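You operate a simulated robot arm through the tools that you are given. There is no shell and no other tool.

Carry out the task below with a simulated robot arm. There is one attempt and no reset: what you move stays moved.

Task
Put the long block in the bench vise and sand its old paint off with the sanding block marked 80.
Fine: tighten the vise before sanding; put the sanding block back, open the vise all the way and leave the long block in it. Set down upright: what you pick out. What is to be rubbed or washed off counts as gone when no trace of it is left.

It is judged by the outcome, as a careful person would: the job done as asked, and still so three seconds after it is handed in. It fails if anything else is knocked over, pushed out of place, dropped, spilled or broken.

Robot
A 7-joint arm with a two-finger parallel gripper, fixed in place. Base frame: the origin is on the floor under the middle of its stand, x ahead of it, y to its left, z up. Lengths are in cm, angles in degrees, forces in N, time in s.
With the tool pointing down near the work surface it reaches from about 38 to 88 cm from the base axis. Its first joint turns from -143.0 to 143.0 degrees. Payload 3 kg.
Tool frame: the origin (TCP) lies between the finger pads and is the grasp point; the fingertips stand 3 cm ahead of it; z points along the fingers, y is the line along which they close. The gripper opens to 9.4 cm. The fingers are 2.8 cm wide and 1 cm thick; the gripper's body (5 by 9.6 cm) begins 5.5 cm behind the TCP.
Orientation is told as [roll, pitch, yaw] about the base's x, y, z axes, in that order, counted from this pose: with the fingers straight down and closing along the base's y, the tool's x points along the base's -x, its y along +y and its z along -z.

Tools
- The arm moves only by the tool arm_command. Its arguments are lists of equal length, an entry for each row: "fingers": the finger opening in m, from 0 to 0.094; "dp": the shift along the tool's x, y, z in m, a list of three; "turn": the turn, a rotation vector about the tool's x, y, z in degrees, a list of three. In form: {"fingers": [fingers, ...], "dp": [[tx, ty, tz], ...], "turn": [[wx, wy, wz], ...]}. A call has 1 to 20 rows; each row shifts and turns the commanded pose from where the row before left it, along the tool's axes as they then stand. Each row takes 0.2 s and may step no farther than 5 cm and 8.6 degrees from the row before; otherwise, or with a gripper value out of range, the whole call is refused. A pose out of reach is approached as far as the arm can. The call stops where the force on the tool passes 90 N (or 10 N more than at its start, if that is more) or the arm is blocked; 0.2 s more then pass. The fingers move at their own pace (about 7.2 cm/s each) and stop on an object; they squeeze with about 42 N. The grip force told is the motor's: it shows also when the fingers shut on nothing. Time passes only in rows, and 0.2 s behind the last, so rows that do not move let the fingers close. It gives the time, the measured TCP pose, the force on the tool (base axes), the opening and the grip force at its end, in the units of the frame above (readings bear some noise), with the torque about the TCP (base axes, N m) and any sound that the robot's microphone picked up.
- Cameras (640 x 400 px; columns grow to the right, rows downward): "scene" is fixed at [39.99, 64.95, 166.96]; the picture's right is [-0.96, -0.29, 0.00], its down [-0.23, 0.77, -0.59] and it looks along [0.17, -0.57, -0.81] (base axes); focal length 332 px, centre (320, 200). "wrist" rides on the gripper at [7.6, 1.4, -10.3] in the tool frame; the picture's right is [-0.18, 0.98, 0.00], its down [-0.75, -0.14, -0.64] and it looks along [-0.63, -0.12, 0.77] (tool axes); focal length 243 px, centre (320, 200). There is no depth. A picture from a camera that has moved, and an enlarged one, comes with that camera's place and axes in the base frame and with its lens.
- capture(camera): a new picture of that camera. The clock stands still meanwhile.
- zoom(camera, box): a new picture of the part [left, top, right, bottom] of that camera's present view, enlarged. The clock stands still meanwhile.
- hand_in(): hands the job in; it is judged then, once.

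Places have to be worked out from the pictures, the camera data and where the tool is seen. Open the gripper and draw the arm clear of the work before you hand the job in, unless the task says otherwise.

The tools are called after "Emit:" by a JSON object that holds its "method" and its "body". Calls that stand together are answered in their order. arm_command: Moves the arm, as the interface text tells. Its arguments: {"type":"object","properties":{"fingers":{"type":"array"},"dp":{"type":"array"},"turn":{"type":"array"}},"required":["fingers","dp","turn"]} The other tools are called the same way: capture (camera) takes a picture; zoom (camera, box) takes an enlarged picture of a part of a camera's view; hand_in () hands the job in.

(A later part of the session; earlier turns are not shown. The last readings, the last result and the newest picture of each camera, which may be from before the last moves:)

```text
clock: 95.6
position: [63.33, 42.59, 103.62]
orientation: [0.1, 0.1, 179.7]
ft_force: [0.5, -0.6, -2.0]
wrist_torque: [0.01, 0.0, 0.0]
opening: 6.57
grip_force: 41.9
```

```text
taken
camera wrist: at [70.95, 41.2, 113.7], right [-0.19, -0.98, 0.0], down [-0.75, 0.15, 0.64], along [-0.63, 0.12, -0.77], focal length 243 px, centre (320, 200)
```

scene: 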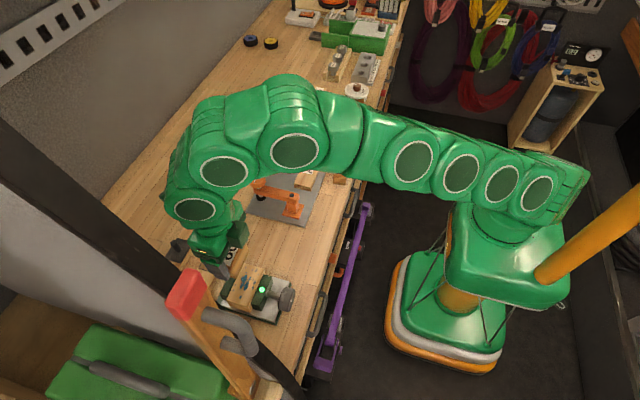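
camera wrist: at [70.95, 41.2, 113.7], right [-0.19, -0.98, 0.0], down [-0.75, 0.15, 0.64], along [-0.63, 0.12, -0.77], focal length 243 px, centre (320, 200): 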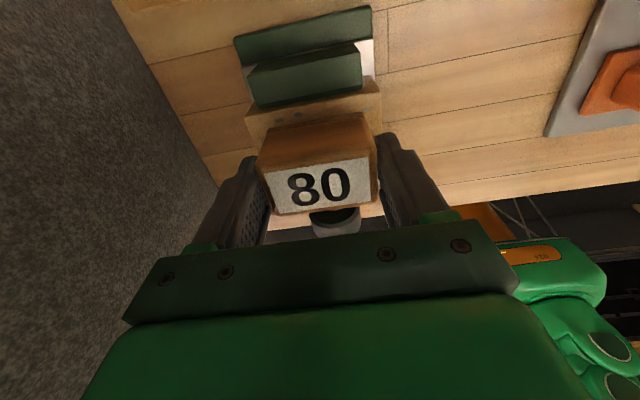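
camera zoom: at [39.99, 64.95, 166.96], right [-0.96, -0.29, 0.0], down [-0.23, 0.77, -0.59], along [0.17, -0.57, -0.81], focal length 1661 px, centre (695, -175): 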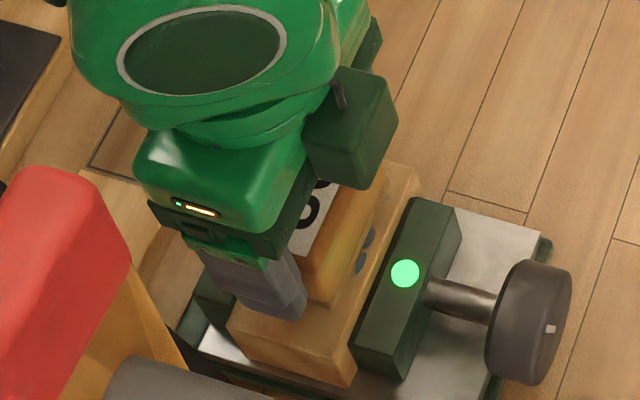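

I step down to find contact.

Emit:
{"method": "arm_command", "body": {"fingers": [0.05, 0.05, 0.05, 0.05, 0.05], "dp": [[0.001, -0.0015, 0.003], [0, 0, 0.003], [0, 0, 0.003], [0, 0, 0.003], [0, 0, 0]], "turn": [[0, 0, 0], [0, 0, 0], [0, 0, 0], [0, 0, 0], [0, 0, 0]]}}

Emit:
{"method": "arm_command", "body": {"fingers": [0.05, 0.05, 0.05], "dp": [[0, 0, 0.0015], [0, 0, 0.0015], [0, 0, 0]], "turn": [[0, 0, 0], [0, 0, 0], [0, 0, 0]]}}

```text
clock: 96.8
position: [63.54, 42.81, 102.29]
orientation: [0.1, 0.3, 179.9]
ft_force: [0.9, -3.0, 38.5]
wrist_torque: [0.0, -0.15, -0.02]
opening: 6.57
grip_force: 42.2
```

```text
clock: 97.6
position: [63.33, 42.82, 101.92]
orientation: [0.2, 0.1, 179.7]
ft_force: [2.2, -0.9, 38.0]
wrist_torque: [0.01, 0.04, 0.01]
opening: 6.59
grip_force: 42.0
```

Contact, but at 38 N the block slid slightly up in the grip. I ease off to a lighter press.

Emit:
{"method": "arm_command", "body": {"fingers": [0.05, 0.05, 0.05], "dp": [[0, 0, -0.0015], [0, 0, 0], [0, 0, 0]], "turn": [[0, 0, 0], [0, 0, 0], [0, 0, 0]]}}

Emit:
{"method": "zoom", "body": {"camera": "scene", "box": [195, 235, 295, 315]}}

```text
clock: 98.4
position: [63.42, 42.73, 102.07]
orientation: [0.2, 0.0, 179.9]
ft_force: [0.4, 3.2, 8.4]
wrist_torque: [0.26, -0.03, -0.02]
opening: 6.57
grip_force: 42.1
```

```text
5.00 times, centred on (245, 275) of scene
camera zoom: at [39.99, 64.95, 166.96], right [-0.96, -0.29, 0.0], down [-0.23, 0.77, -0.59], along [0.17, -0.57, -0.81], focal length 1661 px, centre (695, -175)
```

zoom: 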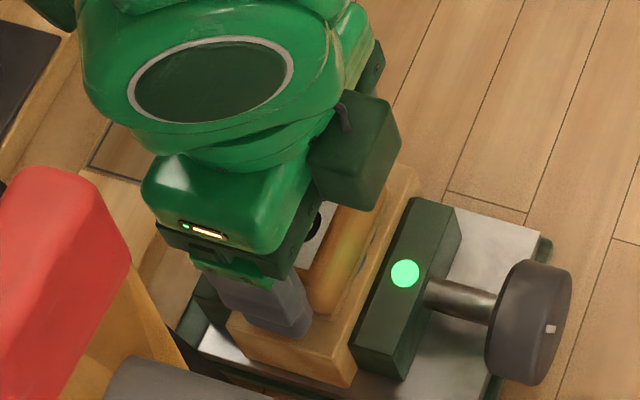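

Pressing at about 8 N. I add a touch of pressure and rub back and forth along the block at the centre line.

Emit:
{"method": "arm_command", "body": {"fingers": [0.05, 0.05, 0.05, 0.05, 0.05, 0.05, 0.05, 0.05, 0.05, 0.05, 0.05, 0.05, 0.05, 0.05, 0.05, 0.05, 0.05], "dp": [[0, -0.009, 0.0003], [0, -0.009, 0], [0, 0.009, 0], [0, 0.009, 0], [0, 0.009, 0], [0, 0.009, 0], [0, -0.009, 0], [0, -0.009, 0], [0, -0.009, 0], [0, -0.009, 0], [0, 0.009, 0], [0, 0.009, 0], [0, 0.009, 0], [0, 0.009, 0], [0, -0.009, 0], [0, -0.009, 0], [0, 0, 0]], "turn": [[0, 0, 0], [0, 0, 0], [0, 0, 0], [0, 0, 0], [0, 0, 0], [0, 0, 0], [0, 0, 0], [0, 0, 0], [0, 0, 0], [0, 0, 0], [0, 0, 0], [0, 0, 0], [0, 0, 0], [0, 0, 0], [0, 0, 0], [0, 0, 0], [0, 0, 0]]}}

Emit:
{"method": "capture", "body": {"camera": "wrist"}}

Emit:
{"method": "zoom", "body": {"camera": "scene", "box": [195, 235, 295, 315]}}

```text
clock: 102.0
position: [63.51, 42.9, 102.2]
orientation: [0.1, -0.1, 179.8]
ft_force: [-0.8, -0.1, -1.3]
wrist_torque: [-0.03, -0.02, 0.02]
opening: 6.59
grip_force: 41.7
```

```text
taken
camera wrist: at [71.06, 41.45, 112.32], right [-0.19, -0.98, 0.0], down [-0.75, 0.15, 0.64], along [-0.63, 0.12, -0.77], focal length 243 px, centre (320, 200)
```

wrist: 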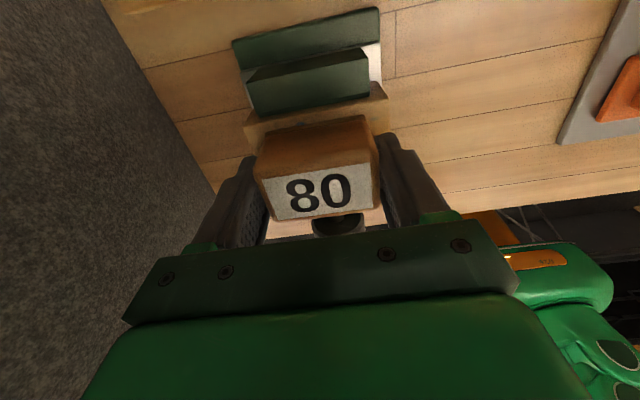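

```text
5.00 times, centred on (245, 275) of scene
camera zoom: at [39.99, 64.95, 166.96], right [-0.96, -0.29, 0.0], down [-0.23, 0.77, -0.59], along [0.17, -0.57, -0.81], focal length 1661 px, centre (695, -175)
```

zoom: 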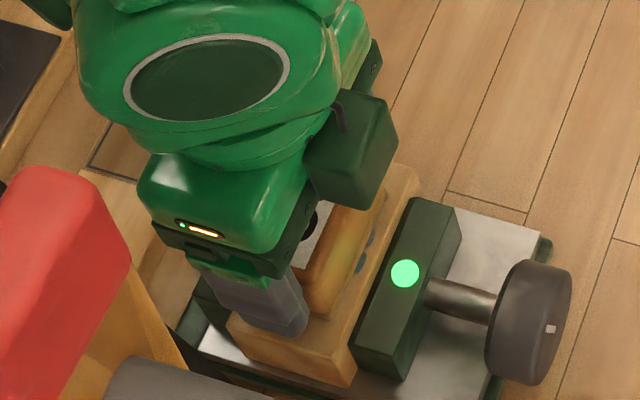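

The press was lost during the stroke (force about 0). I lower until I feel a definite press and rub in shorter calls to monitor it.

Emit:
{"method": "arm_command", "body": {"fingers": [0.05, 0.05, 0.05], "dp": [[0, 0, 0.001], [0, 0, 0.001], [0, 0, 0]], "turn": [[0, 0, 0], [0, 0, 0], [0, 0, 0]]}}

```text
clock: 102.8
position: [63.53, 42.9, 102.02]
orientation: [0.1, 0.1, 179.8]
ft_force: [-1.6, -4.3, 17.0]
wrist_torque: [-0.2, 0.24, 0.0]
opening: 6.56
grip_force: 42.4
```

17 N now. I rub one full cycle and read the force.

Emit:
{"method": "arm_command", "body": {"fingers": [0.05, 0.05, 0.05, 0.05, 0.05, 0.05, 0.05, 0.05, 0.05], "dp": [[0, -0.008, 0], [0, -0.008, 0], [0, 0.008, 0], [0, 0.008, 0], [0, 0.008, 0], [0, 0.008, 0], [0, -0.008, 0], [0, -0.008, 0], [0, 0, 0]], "turn": [[0, 0, 0], [0, 0, 0], [0, 0, 0], [0, 0, 0], [0, 0, 0], [0, 0, 0], [0, 0, 0], [0, 0, 0], [0, 0, 0]]}}

```text
clock: 104.8
position: [63.43, 42.85, 101.91]
orientation: [0.1, 0.1, 179.7]
ft_force: [2.7, -11.4, 27.3]
wrist_torque: [-0.44, -0.19, -0.05]
opening: 6.57
grip_force: 42.1
```

Good contact at about 27 N. I continue with wider strokes, stepping across the width.

Emit:
{"method": "arm_command", "body": {"fingers": [0.05, 0.05, 0.05, 0.05, 0.05, 0.05, 0.05, 0.05, 0.05, 0.05, 0.05, 0.05, 0.05, 0.05, 0.05, 0.05, 0.05, 0.05, 0.05], "dp": [[0.008, -0.009, -0.0005], [0, -0.009, 0], [0, 0.009, 0], [0, 0.009, 0], [0, 0.009, 0], [0, 0.009, 0], [0, -0.009, 0], [0, -0.009, 0], [-0.008, 0, 0], [-0.008, 0, 0], [0, -0.009, 0], [0, -0.009, 0], [0, 0.009, 0], [0, 0.009, 0], [0, 0.009, 0], [0, 0.009, 0], [0, -0.009, 0], [0.008, -0.009, 0], [0, 0, 0]], "turn": [[0, 0, 0], [0, 0, 0], [0, 0, 0], [0, 0, 0], [0, 0, 0], [0, 0, 0], [0, 0, 0], [0, 0, 0], [0, 0, 0], [0, 0, 0], [0, 0, 0], [0, 0, 0], [0, 0, 0], [0, 0, 0], [0, 0, 0], [0, 0, 0], [0, 0, 0], [0, 0, 0], [0, 0, 0]]}}

Emit:
{"method": "zoom", "body": {"camera": "scene", "box": [195, 235, 295, 315]}}

Emit:
{"method": "zoom", "body": {"camera": "wrist", "box": [220, 60, 420, 230]}}

```text
clock: 108.8
position: [63.38, 42.85, 101.87]
orientation: [0.1, 0.0, 179.8]
ft_force: [-0.2, 0.0, -2.1]
wrist_torque: [-0.04, 0.01, 0.02]
opening: 6.58
grip_force: 41.9
```

```text
5.00 times, centred on (245, 275) of scene
camera zoom: at [39.99, 64.95, 166.96], right [-0.96, -0.29, 0.0], down [-0.23, 0.77, -0.59], along [0.17, -0.57, -0.81], focal length 1661 px, centre (695, -175)
```

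zoom: 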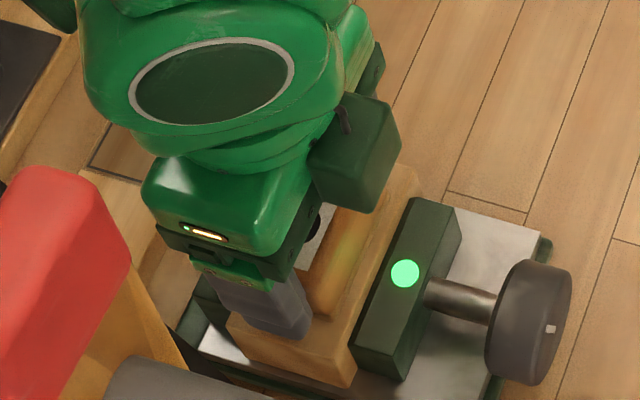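

```text
2.35 times, centred on (320, 145) of wrist
camera zoom: at [70.95, 41.45, 112.15], right [-0.19, -0.98, 0.0], down [-0.75, 0.15, 0.64], along [-0.63, 0.12, -0.77], focal length 571 px, centre (320, 329)
```

zoom: 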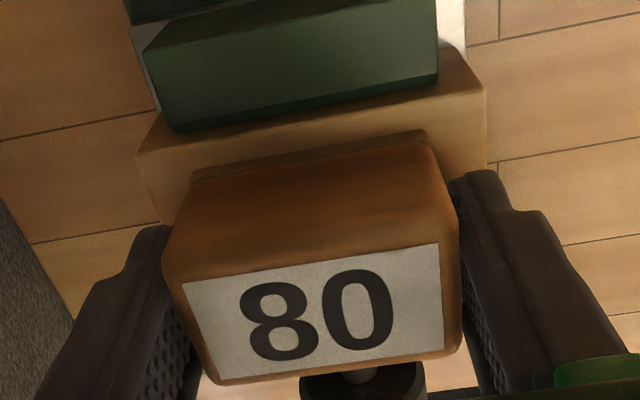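

The spots visible beside the sanding block are gone, so it is working. I lift to inspect the whole face.

Emit:
{"method": "arm_command", "body": {"fingers": [0.05, 0.05, 0.05, 0.05, 0.05], "dp": [[0, 0, -0.03], [0, 0, -0.04], [0, 0, -0.04], [0.005, 0, 0], [0, 0, 0]], "turn": [[0, 0, 0], [0, 0, 0], [0, 0, 0], [0, 0, 0], [0, 0, 0]]}}

Emit:
{"method": "zoom", "body": {"camera": "scene", "box": [205, 250, 285, 315]}}

Emit:
{"method": "zoom", "body": {"camera": "wrist", "box": [240, 0, 400, 130]}}

```text
clock: 110.0
position: [64.05, 42.91, 112.95]
orientation: [0.2, 0.1, 179.9]
ft_force: [0.2, -0.1, -1.6]
wrist_torque: [0.04, 0.02, 0.0]
opening: 6.59
grip_force: 42.1
```

```text
6.15 times, centred on (245, 282) of scene
camera zoom: at [39.99, 64.95, 166.96], right [-0.96, -0.29, 0.0], down [-0.23, 0.77, -0.59], along [0.17, -0.57, -0.81], focal length 2045 px, centre (782, -308)
```

zoom: 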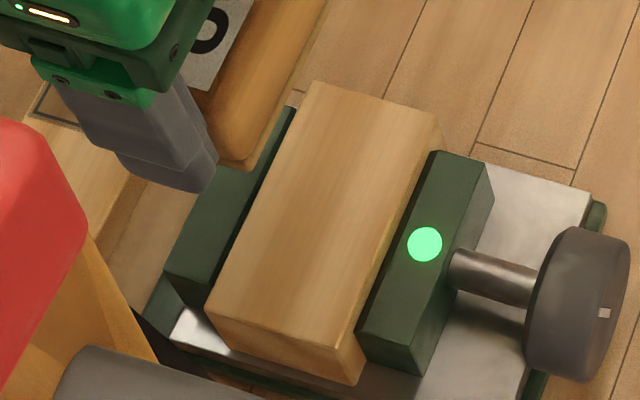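

```text
3.08 times, centred on (320, 65) of wrist
camera zoom: at [71.63, 41.53, 123.09], right [-0.19, -0.98, 0.0], down [-0.75, 0.14, 0.64], along [-0.63, 0.12, -0.77], focal length 746 px, centre (320, 615)
```

zoom: 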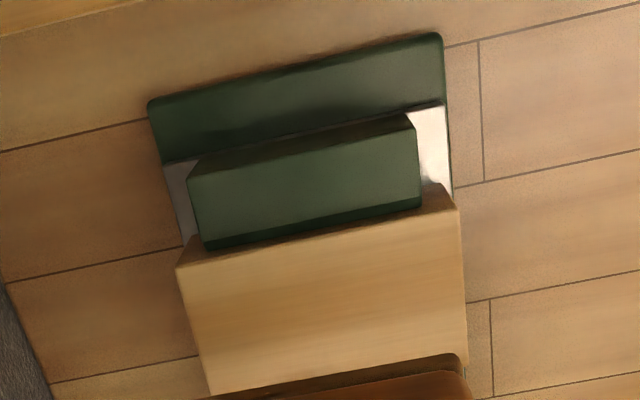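

The face looks clean. I zoom in closer to be sure that no faint trace remains.

Emit:
{"method": "zoom", "body": {"camera": "scene", "box": [228, 262, 264, 300]}}

Emit:
{"method": "zoom", "body": {"camera": "wrist", "box": [270, 60, 370, 130]}}

```text
10.53 times, centred on (246, 281) of scene
camera zoom: at [39.99, 64.95, 166.96], right [-0.96, -0.29, 0.0], down [-0.23, 0.77, -0.59], along [0.17, -0.57, -0.81], focal length 3497 px, centre (1099, -653)
```

zoom: 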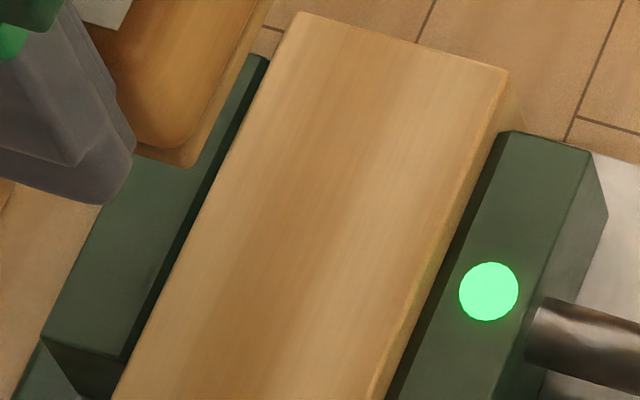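

```text
5.71 times, centred on (320, 95) of wrist
camera zoom: at [71.63, 41.53, 123.09], right [-0.19, -0.98, 0.0], down [-0.75, 0.14, 0.64], along [-0.63, 0.12, -0.77], focal length 1386 px, centre (320, 800)
```

zoom: 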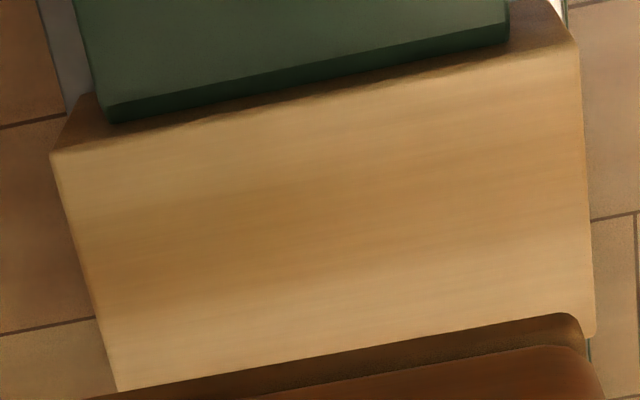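

No trace visible. For safety I make one more light pass over the whole width, including the edges, before putting the sanding block away.

Emit:
{"method": "arm_command", "body": {"fingers": [0.05, 0.05, 0.05, 0.05, 0.05], "dp": [[-0.006, 0.0016, 0.035], [0, 0, 0.035], [0, 0, 0.03], [0, 0, 0.007], [0, 0, 0]], "turn": [[0, 0, 0], [0, 0, 0], [0, 0, 0], [0, 0, 0], [0, 0, 0]]}}

Emit:
{"method": "arm_command", "body": {"fingers": [0.05, 0.05, 0.05], "dp": [[0, 0, 0.002], [0, 0, 0.002], [0, 0, 0]], "turn": [[0, 0, 0], [0, 0, 0], [0, 0, 0]]}}

```text
clock: 111.2
position: [63.35, 42.86, 102.42]
orientation: [0.2, 0.0, 179.8]
ft_force: [0.7, -0.4, -2.3]
wrist_torque: [0.04, 0.02, -0.02]
opening: 6.56
grip_force: 41.9
```

```text
clock: 112.0
position: [63.44, 42.82, 101.97]
orientation: [0.0, 0.1, 179.8]
ft_force: [-4.3, -1.7, 18.4]
wrist_torque: [-0.05, 0.08, -0.03]
opening: 6.56
grip_force: 42.1
```

The press is 18 N. I rub over the high-x side, the centre and the low-x side.

Emit:
{"method": "arm_command", "body": {"fingers": [0.05, 0.05, 0.05, 0.05, 0.05, 0.05, 0.05, 0.05, 0.05, 0.05], "dp": [[0.009, 0, 0], [0, -0.01, 0], [0, -0.01, 0], [0, 0.01, 0], [0, 0.01, 0], [0, 0.01, 0], [0, 0.01, 0], [0, -0.01, 0], [0, -0.01, 0], [-0.009, 0, 0]], "turn": [[0, 0, 0], [0, 0, 0], [0, 0, 0], [0, 0, 0], [0, 0, 0], [0, 0, 0], [0, 0, 0], [0, 0, 0], [0, 0, 0], [0, 0, 0]]}}

Emit:
{"method": "arm_command", "body": {"fingers": [0.05, 0.05, 0.05, 0.05, 0.05, 0.05, 0.05, 0.05, 0.05, 0.05, 0.05], "dp": [[0, 0, 0.0005], [-0.009, 0, 0], [0, -0.01, 0], [0, -0.01, 0], [0, 0.01, 0], [0, 0.01, 0], [0, 0.01, 0], [0, 0.01, 0], [0, -0.01, 0], [0, -0.01, 0], [0.009, 0, 0]], "turn": [[0, 0, 0], [0, 0, 0], [0, 0, 0], [0, 0, 0], [0, 0, 0], [0, 0, 0], [0, 0, 0], [0, 0, 0], [0, 0, 0], [0, 0, 0], [0, 0, 0]]}}

```text
clock: 114.2
position: [63.26, 42.67, 101.94]
orientation: [0.0, 0.3, 179.8]
ft_force: [11.1, 1.8, 21.3]
wrist_torque: [0.05, -0.39, 0.06]
opening: 6.59
grip_force: 42.5
```

```text
clock: 116.6
position: [63.15, 42.84, 101.71]
orientation: [0.1, 0.1, 179.9]
ft_force: [-9.0, 2.4, 23.6]
wrist_torque: [0.11, 0.28, 0.0]
opening: 6.57
grip_force: 42.1
```

Good contact throughout. I lift, inspect, and start carrying the sanding block back.

Emit:
{"method": "arm_command", "body": {"fingers": [0.05, 0.05, 0.05, 0.05, 0.05], "dp": [[0, 0, -0.03], [0, 0, -0.04], [0, 0, -0.043], [0, 0, 0], [0, 0, 0]], "turn": [[0, 0, 0], [0, 0, 0], [0, 0, 0], [0, 0, 0], [0, 0, 0]]}}

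Emit:
{"method": "zoom", "body": {"camera": "scene", "box": [205, 250, 285, 315]}}

Emit:
{"method": "capture", "body": {"camera": "wrist"}}

```text
clock: 117.8
position: [63.25, 42.91, 112.81]
orientation: [0.2, -0.1, 179.8]
ft_force: [0.9, -0.1, -1.5]
wrist_torque: [-0.03, 0.0, 0.03]
opening: 6.57
grip_force: 42.0
```

```text
6.15 times, centred on (245, 282) of scene
camera zoom: at [39.99, 64.95, 166.96], right [-0.96, -0.29, 0.0], down [-0.23, 0.77, -0.59], along [0.17, -0.57, -0.81], focal length 2045 px, centre (782, -308)
```

zoom: 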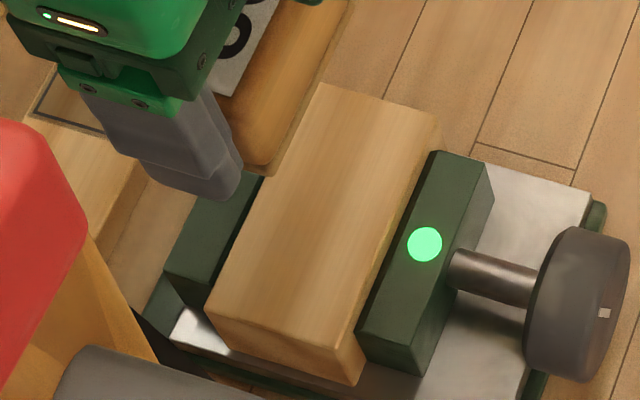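

```text
taken
camera wrist: at [70.88, 41.53, 123.0], right [-0.19, -0.98, 0.0], down [-0.75, 0.15, 0.64], along [-0.63, 0.12, -0.77], focal length 243 px, centre (320, 200)
```

wrist: 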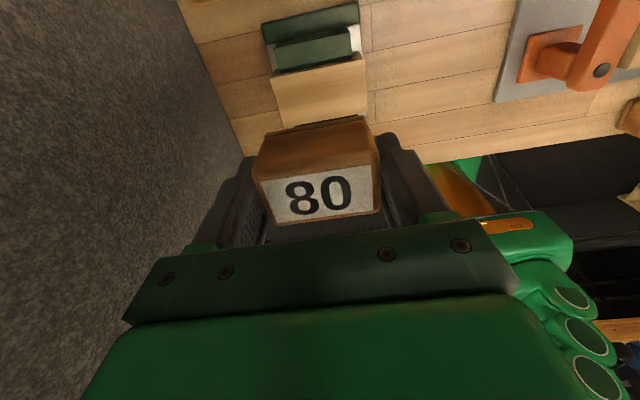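

Clean, and the indicator still shows tight. I carry the sanding block back above its home spot.

Emit:
{"method": "arm_command", "body": {"fingers": [0.05, 0.05, 0.05, 0.05, 0.05, 0.05, 0.05, 0.05, 0.05, 0.05, 0.05], "dp": [[-0.0104, 0.031, 0], [-0.0104, 0.031, 0], [-0.0104, 0.031, 0], [-0.0104, 0.031, 0], [-0.0104, 0.031, 0], [-0.0104, 0.031, 0], [-0.0104, 0.031, 0], [-0.0104, 0.031, 0], [-0.0104, 0.031, 0], [-0.0104, 0.031, 0], [0, 0, 0]], "turn": [[0, 0, 0], [0, 0, 0], [0, 0, 0], [0, 0, 0], [0, 0, 0], [0, 0, 0], [0, 0, 0], [0, 0, 0], [0, 0, 0], [0, 0, 0], [0, 0, 0]]}}

Emit:
{"method": "zoom", "body": {"camera": "wrist", "box": [230, 90, 430, 250]}}

Emit:
{"method": "capture", "body": {"camera": "scene"}}

```text
clock: 120.2
position: [52.8, 11.74, 113.18]
orientation: [0.1, 0.1, 179.8]
ft_force: [-0.1, 0.4, -1.2]
wrist_torque: [-0.03, 0.01, -0.03]
opening: 6.57
grip_force: 42.1
```

```text
2.50 times, centred on (330, 170) of wrist
camera zoom: at [60.41, 10.38, 123.37], right [-0.19, -0.98, 0.0], down [-0.75, 0.15, 0.64], along [-0.63, 0.12, -0.77], focal length 606 px, centre (295, 275)
```

zoom: 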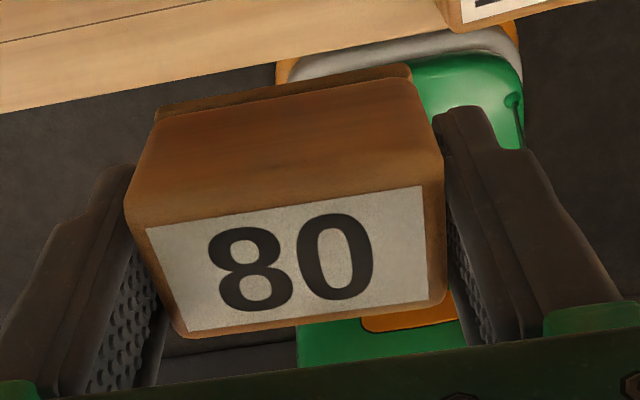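

```text
taken
```

scene: 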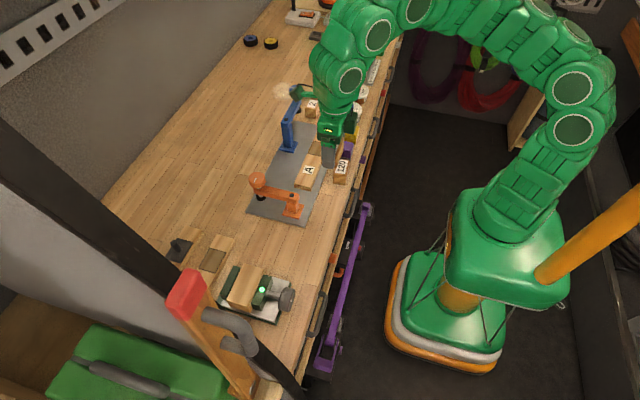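

The block is straight in the grip, just about 0.5 cm higher between the fingers. I correct the position and lower towards the bench.

Emit:
{"method": "arm_command", "body": {"fingers": [0.05, 0.05, 0.05, 0.05, 0.05, 0.05], "dp": [[0.0008, -0.0019, 0.035], [0, 0, 0.04], [0, 0, 0.04], [0, 0, 0.03], [0, 0, 0.009], [0, 0, 0]], "turn": [[0, 0, 0], [0, 0, 0], [0, 0, 0], [0, 0, 0], [0, 0, 0], [0, 0, 0]]}}

Emit:
{"method": "zoom", "body": {"camera": "scene", "box": [290, 160, 370, 225]}}

Emit:
{"method": "zoom", "body": {"camera": "wrist", "box": [230, 70, 430, 230]}}

```text
clock: 121.6
position: [53.0, 11.91, 97.82]
orientation: [0.1, 0.0, 179.8]
ft_force: [-0.3, 0.1, -1.4]
wrist_torque: [-0.03, -0.02, 0.02]
opening: 6.6
grip_force: 42.1
```

```text
6.15 times, centred on (330, 192) of scene
camera zoom: at [39.99, 64.95, 166.96], right [-0.96, -0.29, 0.0], down [-0.23, 0.77, -0.59], along [0.17, -0.57, -0.81], focal length 2045 px, centre (258, 246)
```

zoom: 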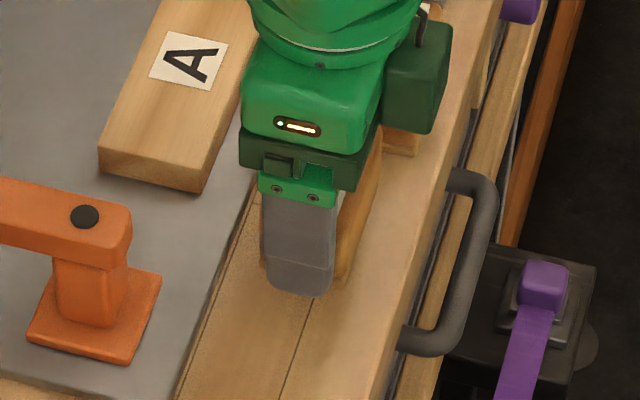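

```text
2.50 times, centred on (330, 150) of wrist
camera zoom: at [60.52, 10.52, 108.01], right [-0.19, -0.98, 0.0], down [-0.75, 0.15, 0.64], along [-0.63, 0.12, -0.77], focal length 606 px, centre (295, 325)
```

zoom: 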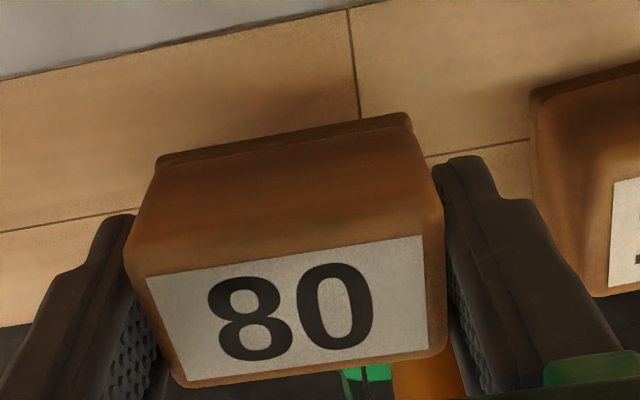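

Lowering in small steps until it touches the bench.

Emit:
{"method": "arm_command", "body": {"fingers": [0.05, 0.05, 0.05, 0.05, 0.05, 0.05], "dp": [[-0.001, 0, 0.003], [0, 0, 0.003], [0, 0, 0.003], [0, 0, 0.003], [0, 0, 0.002], [0, 0, 0]], "turn": [[0, 0, 0], [0, 0, 0], [0, 0, 0], [0, 0, 0], [0, 0, 0], [0, 0, 0]]}}

Emit:
{"method": "arm_command", "body": {"fingers": [0.05, 0.05, 0.05], "dp": [[0, 0, 0.0015], [0, 0, 0.001], [0, 0, 0]], "turn": [[0, 0, 0], [0, 0, 0], [0, 0, 0]]}}

```text
clock: 123.0
position: [52.81, 11.9, 96.47]
orientation: [0.0, 0.1, 179.9]
ft_force: [0.2, -0.4, 0.2]
wrist_torque: [-0.03, 0.0, -0.05]
opening: 6.56
grip_force: 41.9
```

```text
clock: 123.8
position: [52.76, 11.89, 96.14]
orientation: [0.2, 0.1, 179.8]
ft_force: [0.2, 0.5, -0.5]
wrist_torque: [-0.04, -0.04, 0.0]
opening: 6.58
grip_force: 42.0
```

No contact yet; a little further.

Emit:
{"method": "arm_command", "body": {"fingers": [0.05, 0.05, 0.05], "dp": [[0.0005, 0, 0.0012], [0, 0, 0.0012], [0, 0, 0]], "turn": [[0, 0, 0], [0, 0, 0], [0, 0, 0]]}}

Emit:
{"method": "zoom", "body": {"camera": "wrist", "box": [230, 70, 430, 230]}}

```text
clock: 124.6
position: [52.88, 11.93, 95.83]
orientation: [0.2, 0.1, 179.8]
ft_force: [0.4, 1.0, -1.6]
wrist_torque: [0.0, -0.03, 0.03]
opening: 6.58
grip_force: 42.0
```

```text
2.50 times, centred on (330, 150) of wrist
camera zoom: at [60.43, 10.55, 106.04], right [-0.19, -0.98, 0.0], down [-0.75, 0.15, 0.64], along [-0.63, 0.12, -0.77], focal length 606 px, centre (295, 325)
```

zoom: 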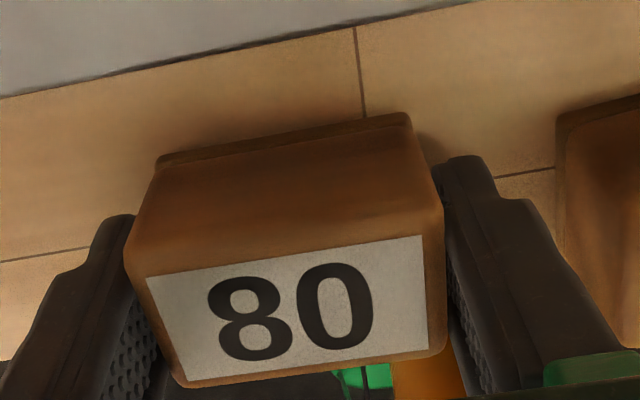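

Emit:
{"method": "arm_command", "body": {"fingers": [0.05, 0.05, 0.05], "dp": [[0, 0, 0.001], [0, 0, 0.0005], [0, 0, 0]], "turn": [[0, 0, 0], [0, 0, 0], [0, 0, 0]]}}

```text
clock: 125.4
position: [52.85, 11.98, 95.67]
orientation: [0.1, 0.0, 179.7]
ft_force: [0.4, -0.6, -1.1]
wrist_torque: [0.02, 0.02, -0.02]
opening: 6.55
grip_force: 41.6
```

Still carrying the weight. I go down another 1–2 mm.

Emit:
{"method": "arm_command", "body": {"fingers": [0.05, 0.05, 0.05], "dp": [[0, 0, 0.001], [0, 0, 0.0005], [0, 0, 0]], "turn": [[0, 0, 0], [0, 0, 0], [0, 0, 0]]}}

Emit:
{"method": "zoom", "body": {"camera": "scene", "box": [305, 170, 360, 220]}}

```text
clock: 126.2
position: [52.86, 12.09, 95.58]
orientation: [0.1, 0.1, 179.8]
ft_force: [-6.2, -3.3, 27.7]
wrist_torque: [0.31, 0.12, 0.06]
opening: 6.56
grip_force: 42.0
```

```text
8.00 times, centred on (332, 195) of scene
camera zoom: at [39.99, 64.95, 166.96], right [-0.96, -0.29, 0.0], down [-0.23, 0.77, -0.59], along [0.17, -0.57, -0.81], focal length 2658 px, centre (220, 240)
```

zoom: 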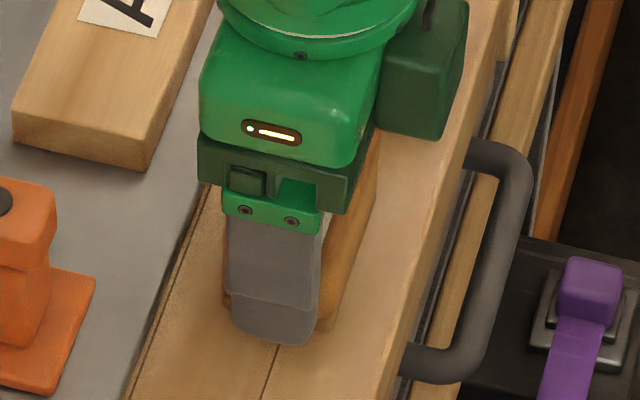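

The block is on the bench (28 N). I ease off 1 mm, open the fingers, and check.

Emit:
{"method": "arm_command", "body": {"fingers": [0.05, 0.06, 0.068, 0.074, 0.074], "dp": [[0, 0, -0.0012], [0, 0, 0], [0, 0, 0], [0, 0, 0], [0, 0, 0]], "turn": [[0, 0, 0], [0, 0, 0], [0, 0, 0], [0, 0, 0], [0, 0, 0]]}}

Emit:
{"method": "zoom", "body": {"camera": "wrist", "box": [230, 70, 430, 230]}}

```text
clock: 127.4
position: [52.93, 11.97, 95.6]
orientation: [0.1, 0.1, 179.7]
ft_force: [1.4, -0.2, -0.1]
wrist_torque: [-0.02, 0.0, 0.0]
opening: 7.41
grip_force: 0.0
```

```text
2.50 times, centred on (330, 150) of wrist
camera zoom: at [60.44, 10.52, 105.87], right [-0.19, -0.98, 0.0], down [-0.75, 0.15, 0.64], along [-0.63, 0.12, -0.77], focal length 606 px, centre (295, 325)
```

zoom: 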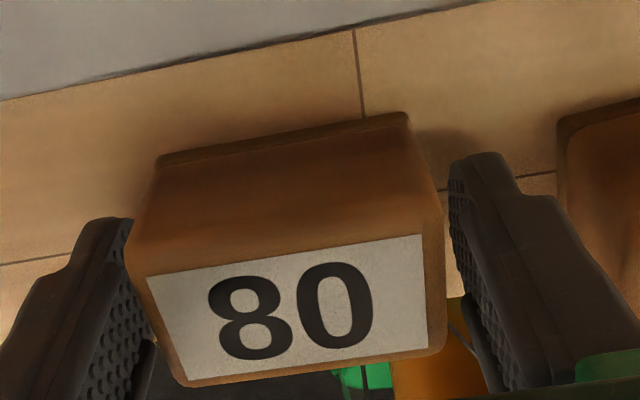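

Released. I lift straight up and verify its place.

Emit:
{"method": "arm_command", "body": {"fingers": [0.076, 0.076, 0.076, 0.076, 0.076, 0.076], "dp": [[0, 0, -0.01], [0, 0, -0.02], [0, 0, -0.045], [0, 0, -0.05], [0, 0, -0.048], [0, 0, 0]], "turn": [[0, 0, 0], [0, 0, 0], [0, 0, 0], [0, 0, 0], [0, 0, 0], [0, 0, 0]]}}

Emit:
{"method": "zoom", "body": {"camera": "wrist", "box": [260, 40, 380, 130]}}

Emit:
{"method": "zoom", "body": {"camera": "scene", "box": [300, 160, 360, 215]}}

```text
clock: 128.8
position: [52.77, 12.08, 112.97]
orientation: [0.2, 0.1, 179.9]
ft_force: [0.6, -0.1, 0.0]
wrist_torque: [-0.01, 0.01, 0.01]
opening: 7.58
grip_force: 0.1
```

```text
4.44 times, centred on (320, 85) of wrist
camera zoom: at [60.36, 10.69, 123.15], right [-0.19, -0.98, 0.0], down [-0.75, 0.15, 0.64], along [-0.63, 0.12, -0.77], focal length 1078 px, centre (320, 711)
```

zoom: 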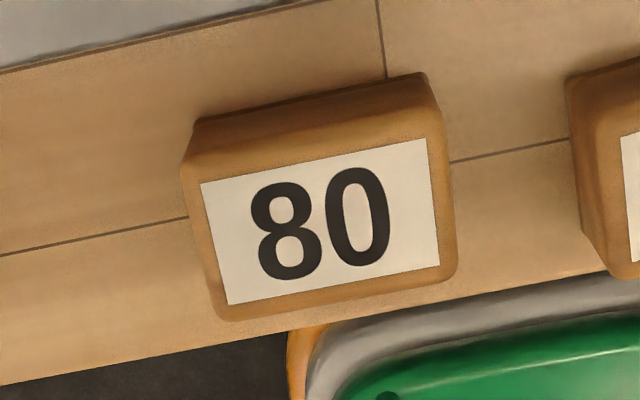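

```text
7.27 times, centred on (330, 188) of scene
camera zoom: at [39.99, 64.95, 166.96], right [-0.96, -0.29, 0.0], down [-0.23, 0.77, -0.59], along [0.17, -0.57, -0.81], focal length 2416 px, centre (247, 291)
```

zoom: 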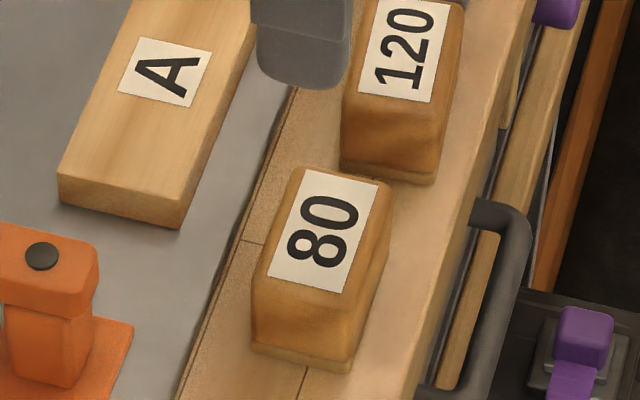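

The sanding block is back upright, within about 1.5 mm of its original place. Now I return in front of the vise and pitch up to horizontal to open it.

Emit:
{"method": "arm_command", "body": {"fingers": [0.08, 0.08, 0.08, 0.08, 0.08, 0.08, 0.08, 0.08, 0.08, 0.08, 0.08, 0.08, 0.08, 0.08, 0.08, 0.08, 0.08, 0.08, 0.08, 0.08], "dp": [[-0.0079, -0.0385, 0], [-0.0079, -0.0385, 0], [-0.0079, -0.0385, 0], [-0.0079, -0.0385, 0], [-0.0079, -0.0385, 0], [-0.0079, -0.0385, 0], [-0.0079, -0.0385, 0], [-0.0079, -0.0385, 0], [0, 0, 0], [0, 0, 0], [0, 0, 0], [0, 0, 0], [0, 0, 0], [0, 0, 0], [0, 0, 0], [0, 0, 0], [0, 0, 0], [0, 0, 0], [0, 0, 0], [0, 0, 0]], "turn": [[0, 0, 0], [0, 0, 0], [0, 0, 0], [0, 0, 0], [0, 0, 0], [0, 0, 0], [0, 0, 0], [0, 0, 0], [0, 8.5, 0], [0, 8.5, 0], [0, 8.5, 0], [0, 8.5, 0], [0, 8.5, 0], [0, 8.5, 0], [0, 8.5, 0], [0, 8.5, 0], [0, 8.5, 0], [0, 8.5, 0], [0, 5, 0], [0, 0, 0]]}}

Emit:
{"method": "capture", "body": {"camera": "scene"}}

Emit:
{"method": "capture", "body": {"camera": "wrist"}}

```text
clock: 133.0
position: [46.44, 42.72, 112.91]
orientation: [142.7, 89.8, -37.5]
ft_force: [0.2, -0.2, -0.2]
wrist_torque: [-0.02, 0.01, -0.01]
opening: 8.0
grip_force: 0.1
```

```text
taken
```

scene: 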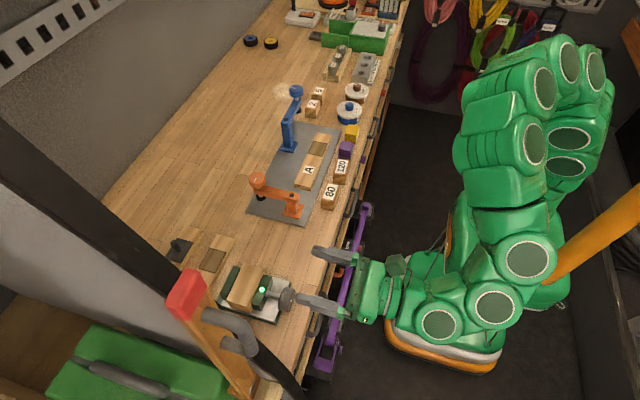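

```text
taken
camera wrist: at [36.35, 41.39, 120.44], right [0.0, -0.98, -0.18], down [-0.64, 0.14, -0.76], along [0.77, 0.11, -0.63], focal length 243 px, centre (320, 200)
```

wrist: 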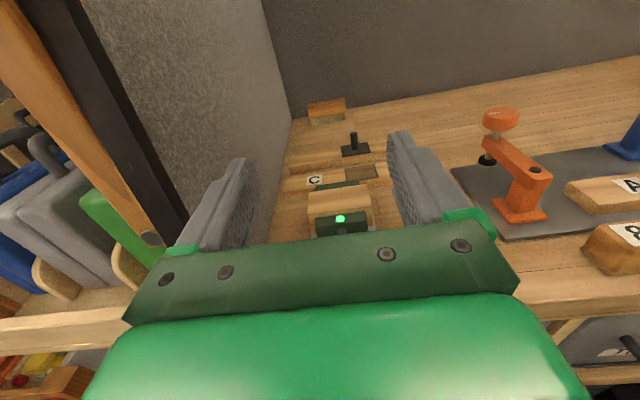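

Horizontal again. I lower to the knob's height with fingers at 6 cm and check the alignment.

Emit:
{"method": "arm_command", "body": {"fingers": [0.07, 0.064, 0.06, 0.06, 0.06, 0.06, 0.06], "dp": [[-0.034, -0.0003, 0], [-0.034, -0.0003, 0], [-0.034, -0.0003, 0], [-0.034, -0.0003, 0], [-0.032, 0, 0], [0, 0, 0], [0, 0, 0]], "turn": [[0, 0, 0], [0, 0, 0], [0, 0, 0], [0, 0, 0], [0, 0, 0], [0, 0, 5], [0, 0, 0]]}}

Emit:
{"method": "zoom", "body": {"camera": "wrist", "box": [230, 60, 410, 190]}}

```text
clock: 134.6
position: [46.6, 43.02, 96.28]
orientation: [-90.6, 85.0, 89.1]
ft_force: [0.0, -0.4, -0.6]
wrist_torque: [0.0, 0.0, 0.0]
opening: 5.98
grip_force: 0.1
```

```text
3.08 times, centred on (320, 125) of wrist
camera zoom: at [36.31, 40.92, 103.58], right [0.0, -0.96, -0.27], down [-0.64, 0.21, -0.74], along [0.77, 0.17, -0.62], focal length 746 px, centre (320, 431)
```

zoom: 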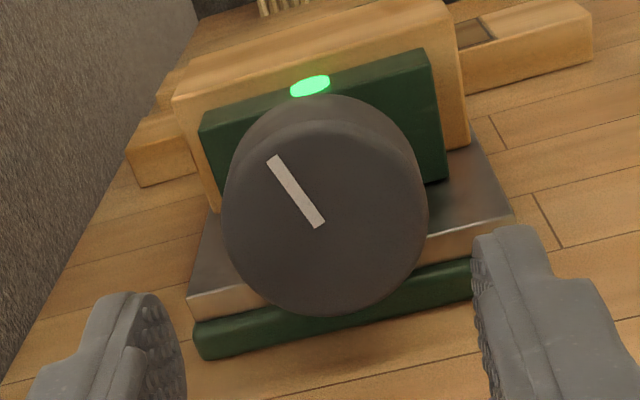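

The mark shows the knob about 257° clockwise from its start. I re-centre and advance so the tips cover the front part of the knob without reaching the vise base.

Emit:
{"method": "arm_command", "body": {"fingers": [0.06, 0.06, 0.06, 0.06, 0.06, 0.04, 0.04, 0.04], "dp": [[-0.002, 0.0018, 0.01], [0, 0, 0.013], [0, 0, 0.013], [0, 0, 0.013], [0, 0, 0], [0, 0, 0], [0, 0, 0], [0, 0, 0]], "turn": [[0, 0, 0], [0, 0, 0], [0, 0, 0], [0, 0, 0], [0, 0, 0], [0, 0, 0], [0, 0, 0], [0, 0, 0]]}}

Emit:
{"method": "zoom", "body": {"camera": "wrist", "box": [200, 80, 440, 240]}}

```text
clock: 136.4
position: [51.43, 42.76, 95.82]
orientation: [-90.8, 85.2, 89.0]
ft_force: [8.1, 25.4, -0.8]
wrist_torque: [-0.08, 0.42, 0.83]
opening: 4.82
grip_force: 45.4
```

```text
2.50 times, centred on (320, 160) of wrist
camera zoom: at [41.15, 40.78, 103.26], right [0.0, -0.96, -0.27], down [-0.64, 0.21, -0.74], along [0.77, 0.17, -0.62], focal length 606 px, centre (320, 300)
```

zoom: 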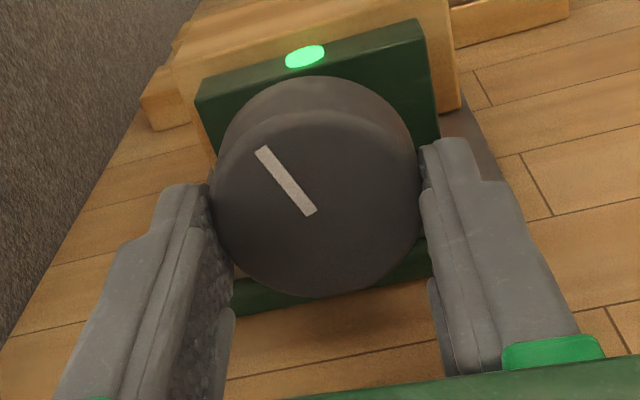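

There is a side load of 25 N from being slightly off-centre. I reopen, shift 1.5 mm to +y and 2 mm up, and regrip.

Emit:
{"method": "arm_command", "body": {"fingers": [0.056, 0.056, 0.056, 0.04, 0.04, 0.04], "dp": [[0, 0, 0], [0.0019, -0.0016, 0], [0, 0, 0], [0, 0, 0], [0, 0, 0], [0, 0, 0]], "turn": [[0, 0, 0], [0, 0, 0], [0, 0, 0], [0, 0, 0], [0, 0, 0], [0, 0, 0]]}}

```text
clock: 137.8
position: [51.51, 42.78, 96.19]
orientation: [-90.6, 85.1, 89.0]
ft_force: [1.4, 1.9, -1.0]
wrist_torque: [0.02, -0.2, -0.03]
opening: 4.83
grip_force: 45.2
```

Well centred now. I turn counter-clockwise from +5° to −45°, following the knob back slightly.

Emit:
{"method": "arm_command", "body": {"fingers": [0.04, 0.04, 0.04, 0.04, 0.04, 0.04, 0.04, 0.04], "dp": [[0, 0, 0], [0, 0, 0], [0, 0, -0.0002], [0, 0, -0.0003], [0, 0, -0.0003], [0, 0, -0.0003], [0, 0, -0.0003], [0, 0, 0]], "turn": [[0, 0, -7], [0, 0, -7], [0, 0, -7], [0, 0, -7], [0, 0, -7], [0, 0, -7], [0, 0, -7], [0, 0, 0]]}}

Emit:
{"method": "zoom", "body": {"camera": "wrist", "box": [200, 80, 440, 240]}}

Emit:
{"method": "zoom", "body": {"camera": "scene", "box": [225, 260, 295, 315]}}

```text
clock: 139.6
position: [51.41, 42.83, 96.19]
orientation: [90.1, 45.8, -90.1]
ft_force: [11.3, -10.6, -0.2]
wrist_torque: [0.03, 0.21, -0.6]
opening: 4.82
grip_force: 45.0
```

```text
2.50 times, centred on (320, 160) of wrist
camera zoom: at [41.14, 47.12, 102.5], right [0.0, -0.83, 0.55], down [-0.64, -0.42, -0.64], along [0.77, -0.36, -0.53], focal length 606 px, centre (320, 300)
```

zoom: 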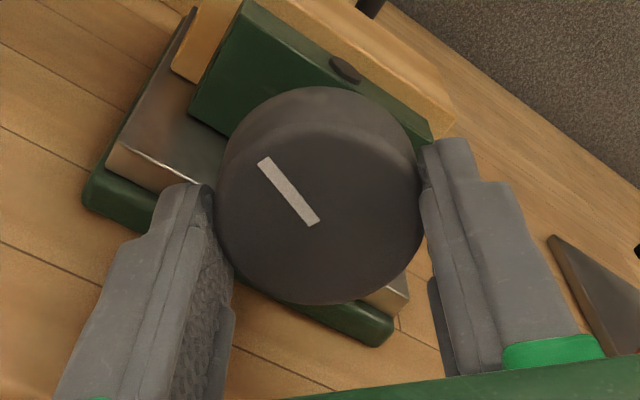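

```text
7.27 times, centred on (260, 288) of scene
camera zoom: at [39.99, 64.95, 166.96], right [-0.96, -0.29, 0.0], down [-0.23, 0.77, -0.59], along [0.17, -0.57, -0.81], focal length 2416 px, centre (756, -436)
```

zoom: 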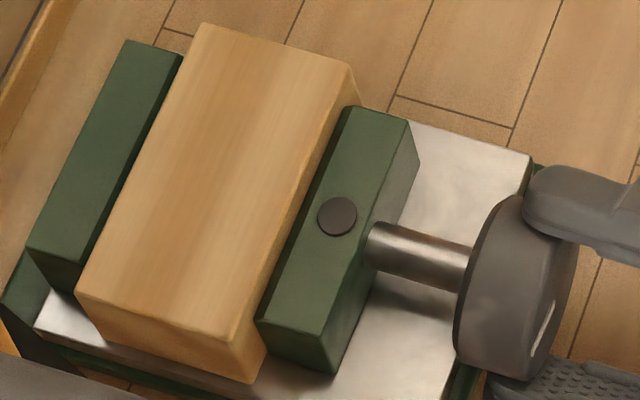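

The light went off and the jaw is backing away, with the clean block staying in place. I repeat the opening stroke.

Emit:
{"method": "arm_command", "body": {"fingers": [0.055, 0.055, 0.055, 0.055, 0.055, 0.055, 0.055, 0.055, 0.055, 0.055, 0.04, 0.04, 0.04, 0.04, 0.04, 0.04, 0.04, 0.04, 0.04, 0.04], "dp": [[0, 0, 0], [0, 0, 0], [0, 0, 0], [0, 0, 0], [0, 0, 0], [0, 0, 0], [0, 0, 0], [0, 0, 0], [0, 0, 0], [0, 0, 0], [0, 0, 0], [0, 0, 0], [0, 0, 0], [0, 0, -0.0002], [0, 0, -0.0002], [0, 0, -0.0002], [0, 0, -0.0002], [0, 0, -0.0002], [0, 0, -0.0002], [0, 0, -0.0002]], "turn": [[0, 0, 0], [0, 0, 0], [0, 0, 0], [0, 0, 7], [0, 0, 7], [0, 0, 7], [0, 0, 7], [0, 0, 7], [0, 0, 7], [0, 0, 7], [0, 0, 0], [0, 0, 0], [0, 0, 0], [0, 0, -7], [0, 0, -7], [0, 0, -7], [0, 0, -7], [0, 0, -7], [0, 0, -7], [0, 0, -7]]}}

Emit:
{"method": "zoom", "body": {"camera": "wrist", "box": [200, 80, 440, 240]}}

Emit:
{"method": "zoom", "body": {"camera": "scene", "box": [225, 260, 295, 315]}}

```text
clock: 143.8
position: [51.24, 42.81, 96.0]
orientation: [90.2, 45.8, -90.2]
ft_force: [-18.2, -35.4, 23.6]
wrist_torque: [0.06, -0.95, -1.23]
opening: 4.84
grip_force: 44.8
```

```text
2.50 times, centred on (320, 160) of wrist
camera zoom: at [41.01, 47.13, 102.46], right [-0.01, -0.83, 0.55], down [-0.64, -0.42, -0.64], along [0.77, -0.36, -0.53], focal length 606 px, centre (320, 300)
```

zoom: 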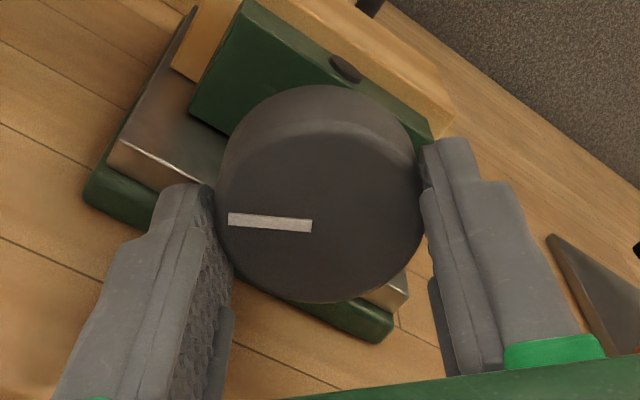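

```text
7.27 times, centred on (260, 288) of scene
camera zoom: at [39.99, 64.95, 166.96], right [-0.96, -0.29, 0.0], down [-0.23, 0.77, -0.59], along [0.17, -0.57, -0.81], focal length 2416 px, centre (756, -436)
```

zoom: 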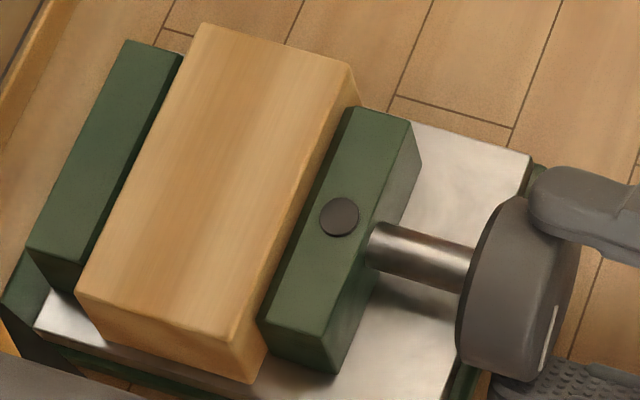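

The knob turned another ~45°. The side load shows the knob's axis is about 0.25 cm higher than my rotation centre, so I correct that while reopened and do the next stroke.

Emit:
{"method": "arm_command", "body": {"fingers": [0.055, 0.055, 0.055, 0.055, 0.055, 0.055, 0.055, 0.055, 0.055, 0.055, 0.04, 0.04, 0.04, 0.04, 0.04, 0.04, 0.04, 0.04, 0.04, 0.04], "dp": [[0, 0, 0], [0, 0, 0], [0.0018, 0.0017, 0], [0, 0, 0], [0, 0, 0], [0, 0, 0], [0, 0, 0], [0, 0, 0], [0, 0, 0], [0, 0, 0], [0, 0, 0], [0, 0, 0], [0, 0, 0], [0, 0, -0.0002], [0, 0, -0.0002], [0, 0, -0.0002], [0, 0, -0.0002], [0, 0, -0.0002], [0, 0, -0.0002], [0, 0, -0.0002]], "turn": [[0, 0, 0], [0, 0, 0], [0, 0, 0], [0, 0, 7], [0, 0, 7], [0, 0, 7], [0, 0, 7], [0, 0, 7], [0, 0, 7], [0, 0, 7], [0, 0, 0], [0, 0, 0], [0, 0, 0], [0, 0, -7], [0, 0, -7], [0, 0, -7], [0, 0, -7], [0, 0, -7], [0, 0, -7], [0, 0, -7]]}}

Emit:
{"method": "zoom", "body": {"camera": "wrist", "box": [200, 80, 440, 240]}}

Emit:
{"method": "zoom", "body": {"camera": "scene", "box": [225, 260, 295, 315]}}

```text
clock: 148.0
position: [51.13, 42.9, 96.29]
orientation: [89.9, 45.8, -90.0]
ft_force: [-6.3, 12.2, -3.9]
wrist_torque: [0.0, 0.45, 0.21]
opening: 4.85
grip_force: 44.9
```

```text
2.50 times, centred on (320, 160) of wrist
camera zoom: at [40.79, 47.24, 102.67], right [0.0, -0.83, 0.55], down [-0.64, -0.42, -0.64], along [0.77, -0.36, -0.53], focal length 606 px, centre (320, 300)
```

zoom: 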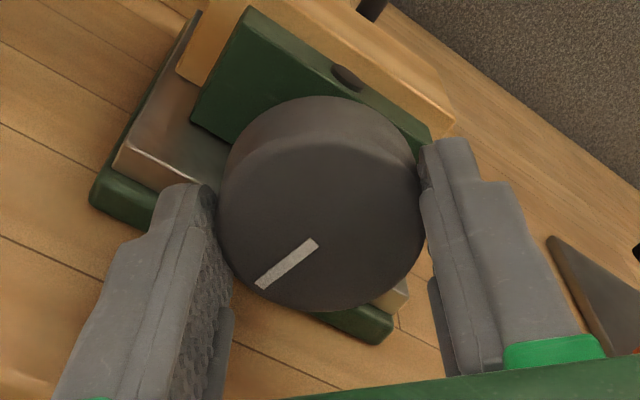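

```text
7.27 times, centred on (260, 288) of scene
camera zoom: at [39.99, 64.95, 166.96], right [-0.96, -0.29, 0.0], down [-0.23, 0.77, -0.59], along [0.17, -0.57, -0.81], focal length 2416 px, centre (756, -436)
```

zoom: 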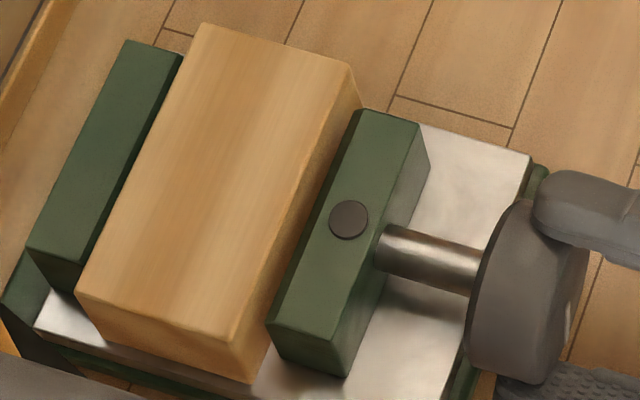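

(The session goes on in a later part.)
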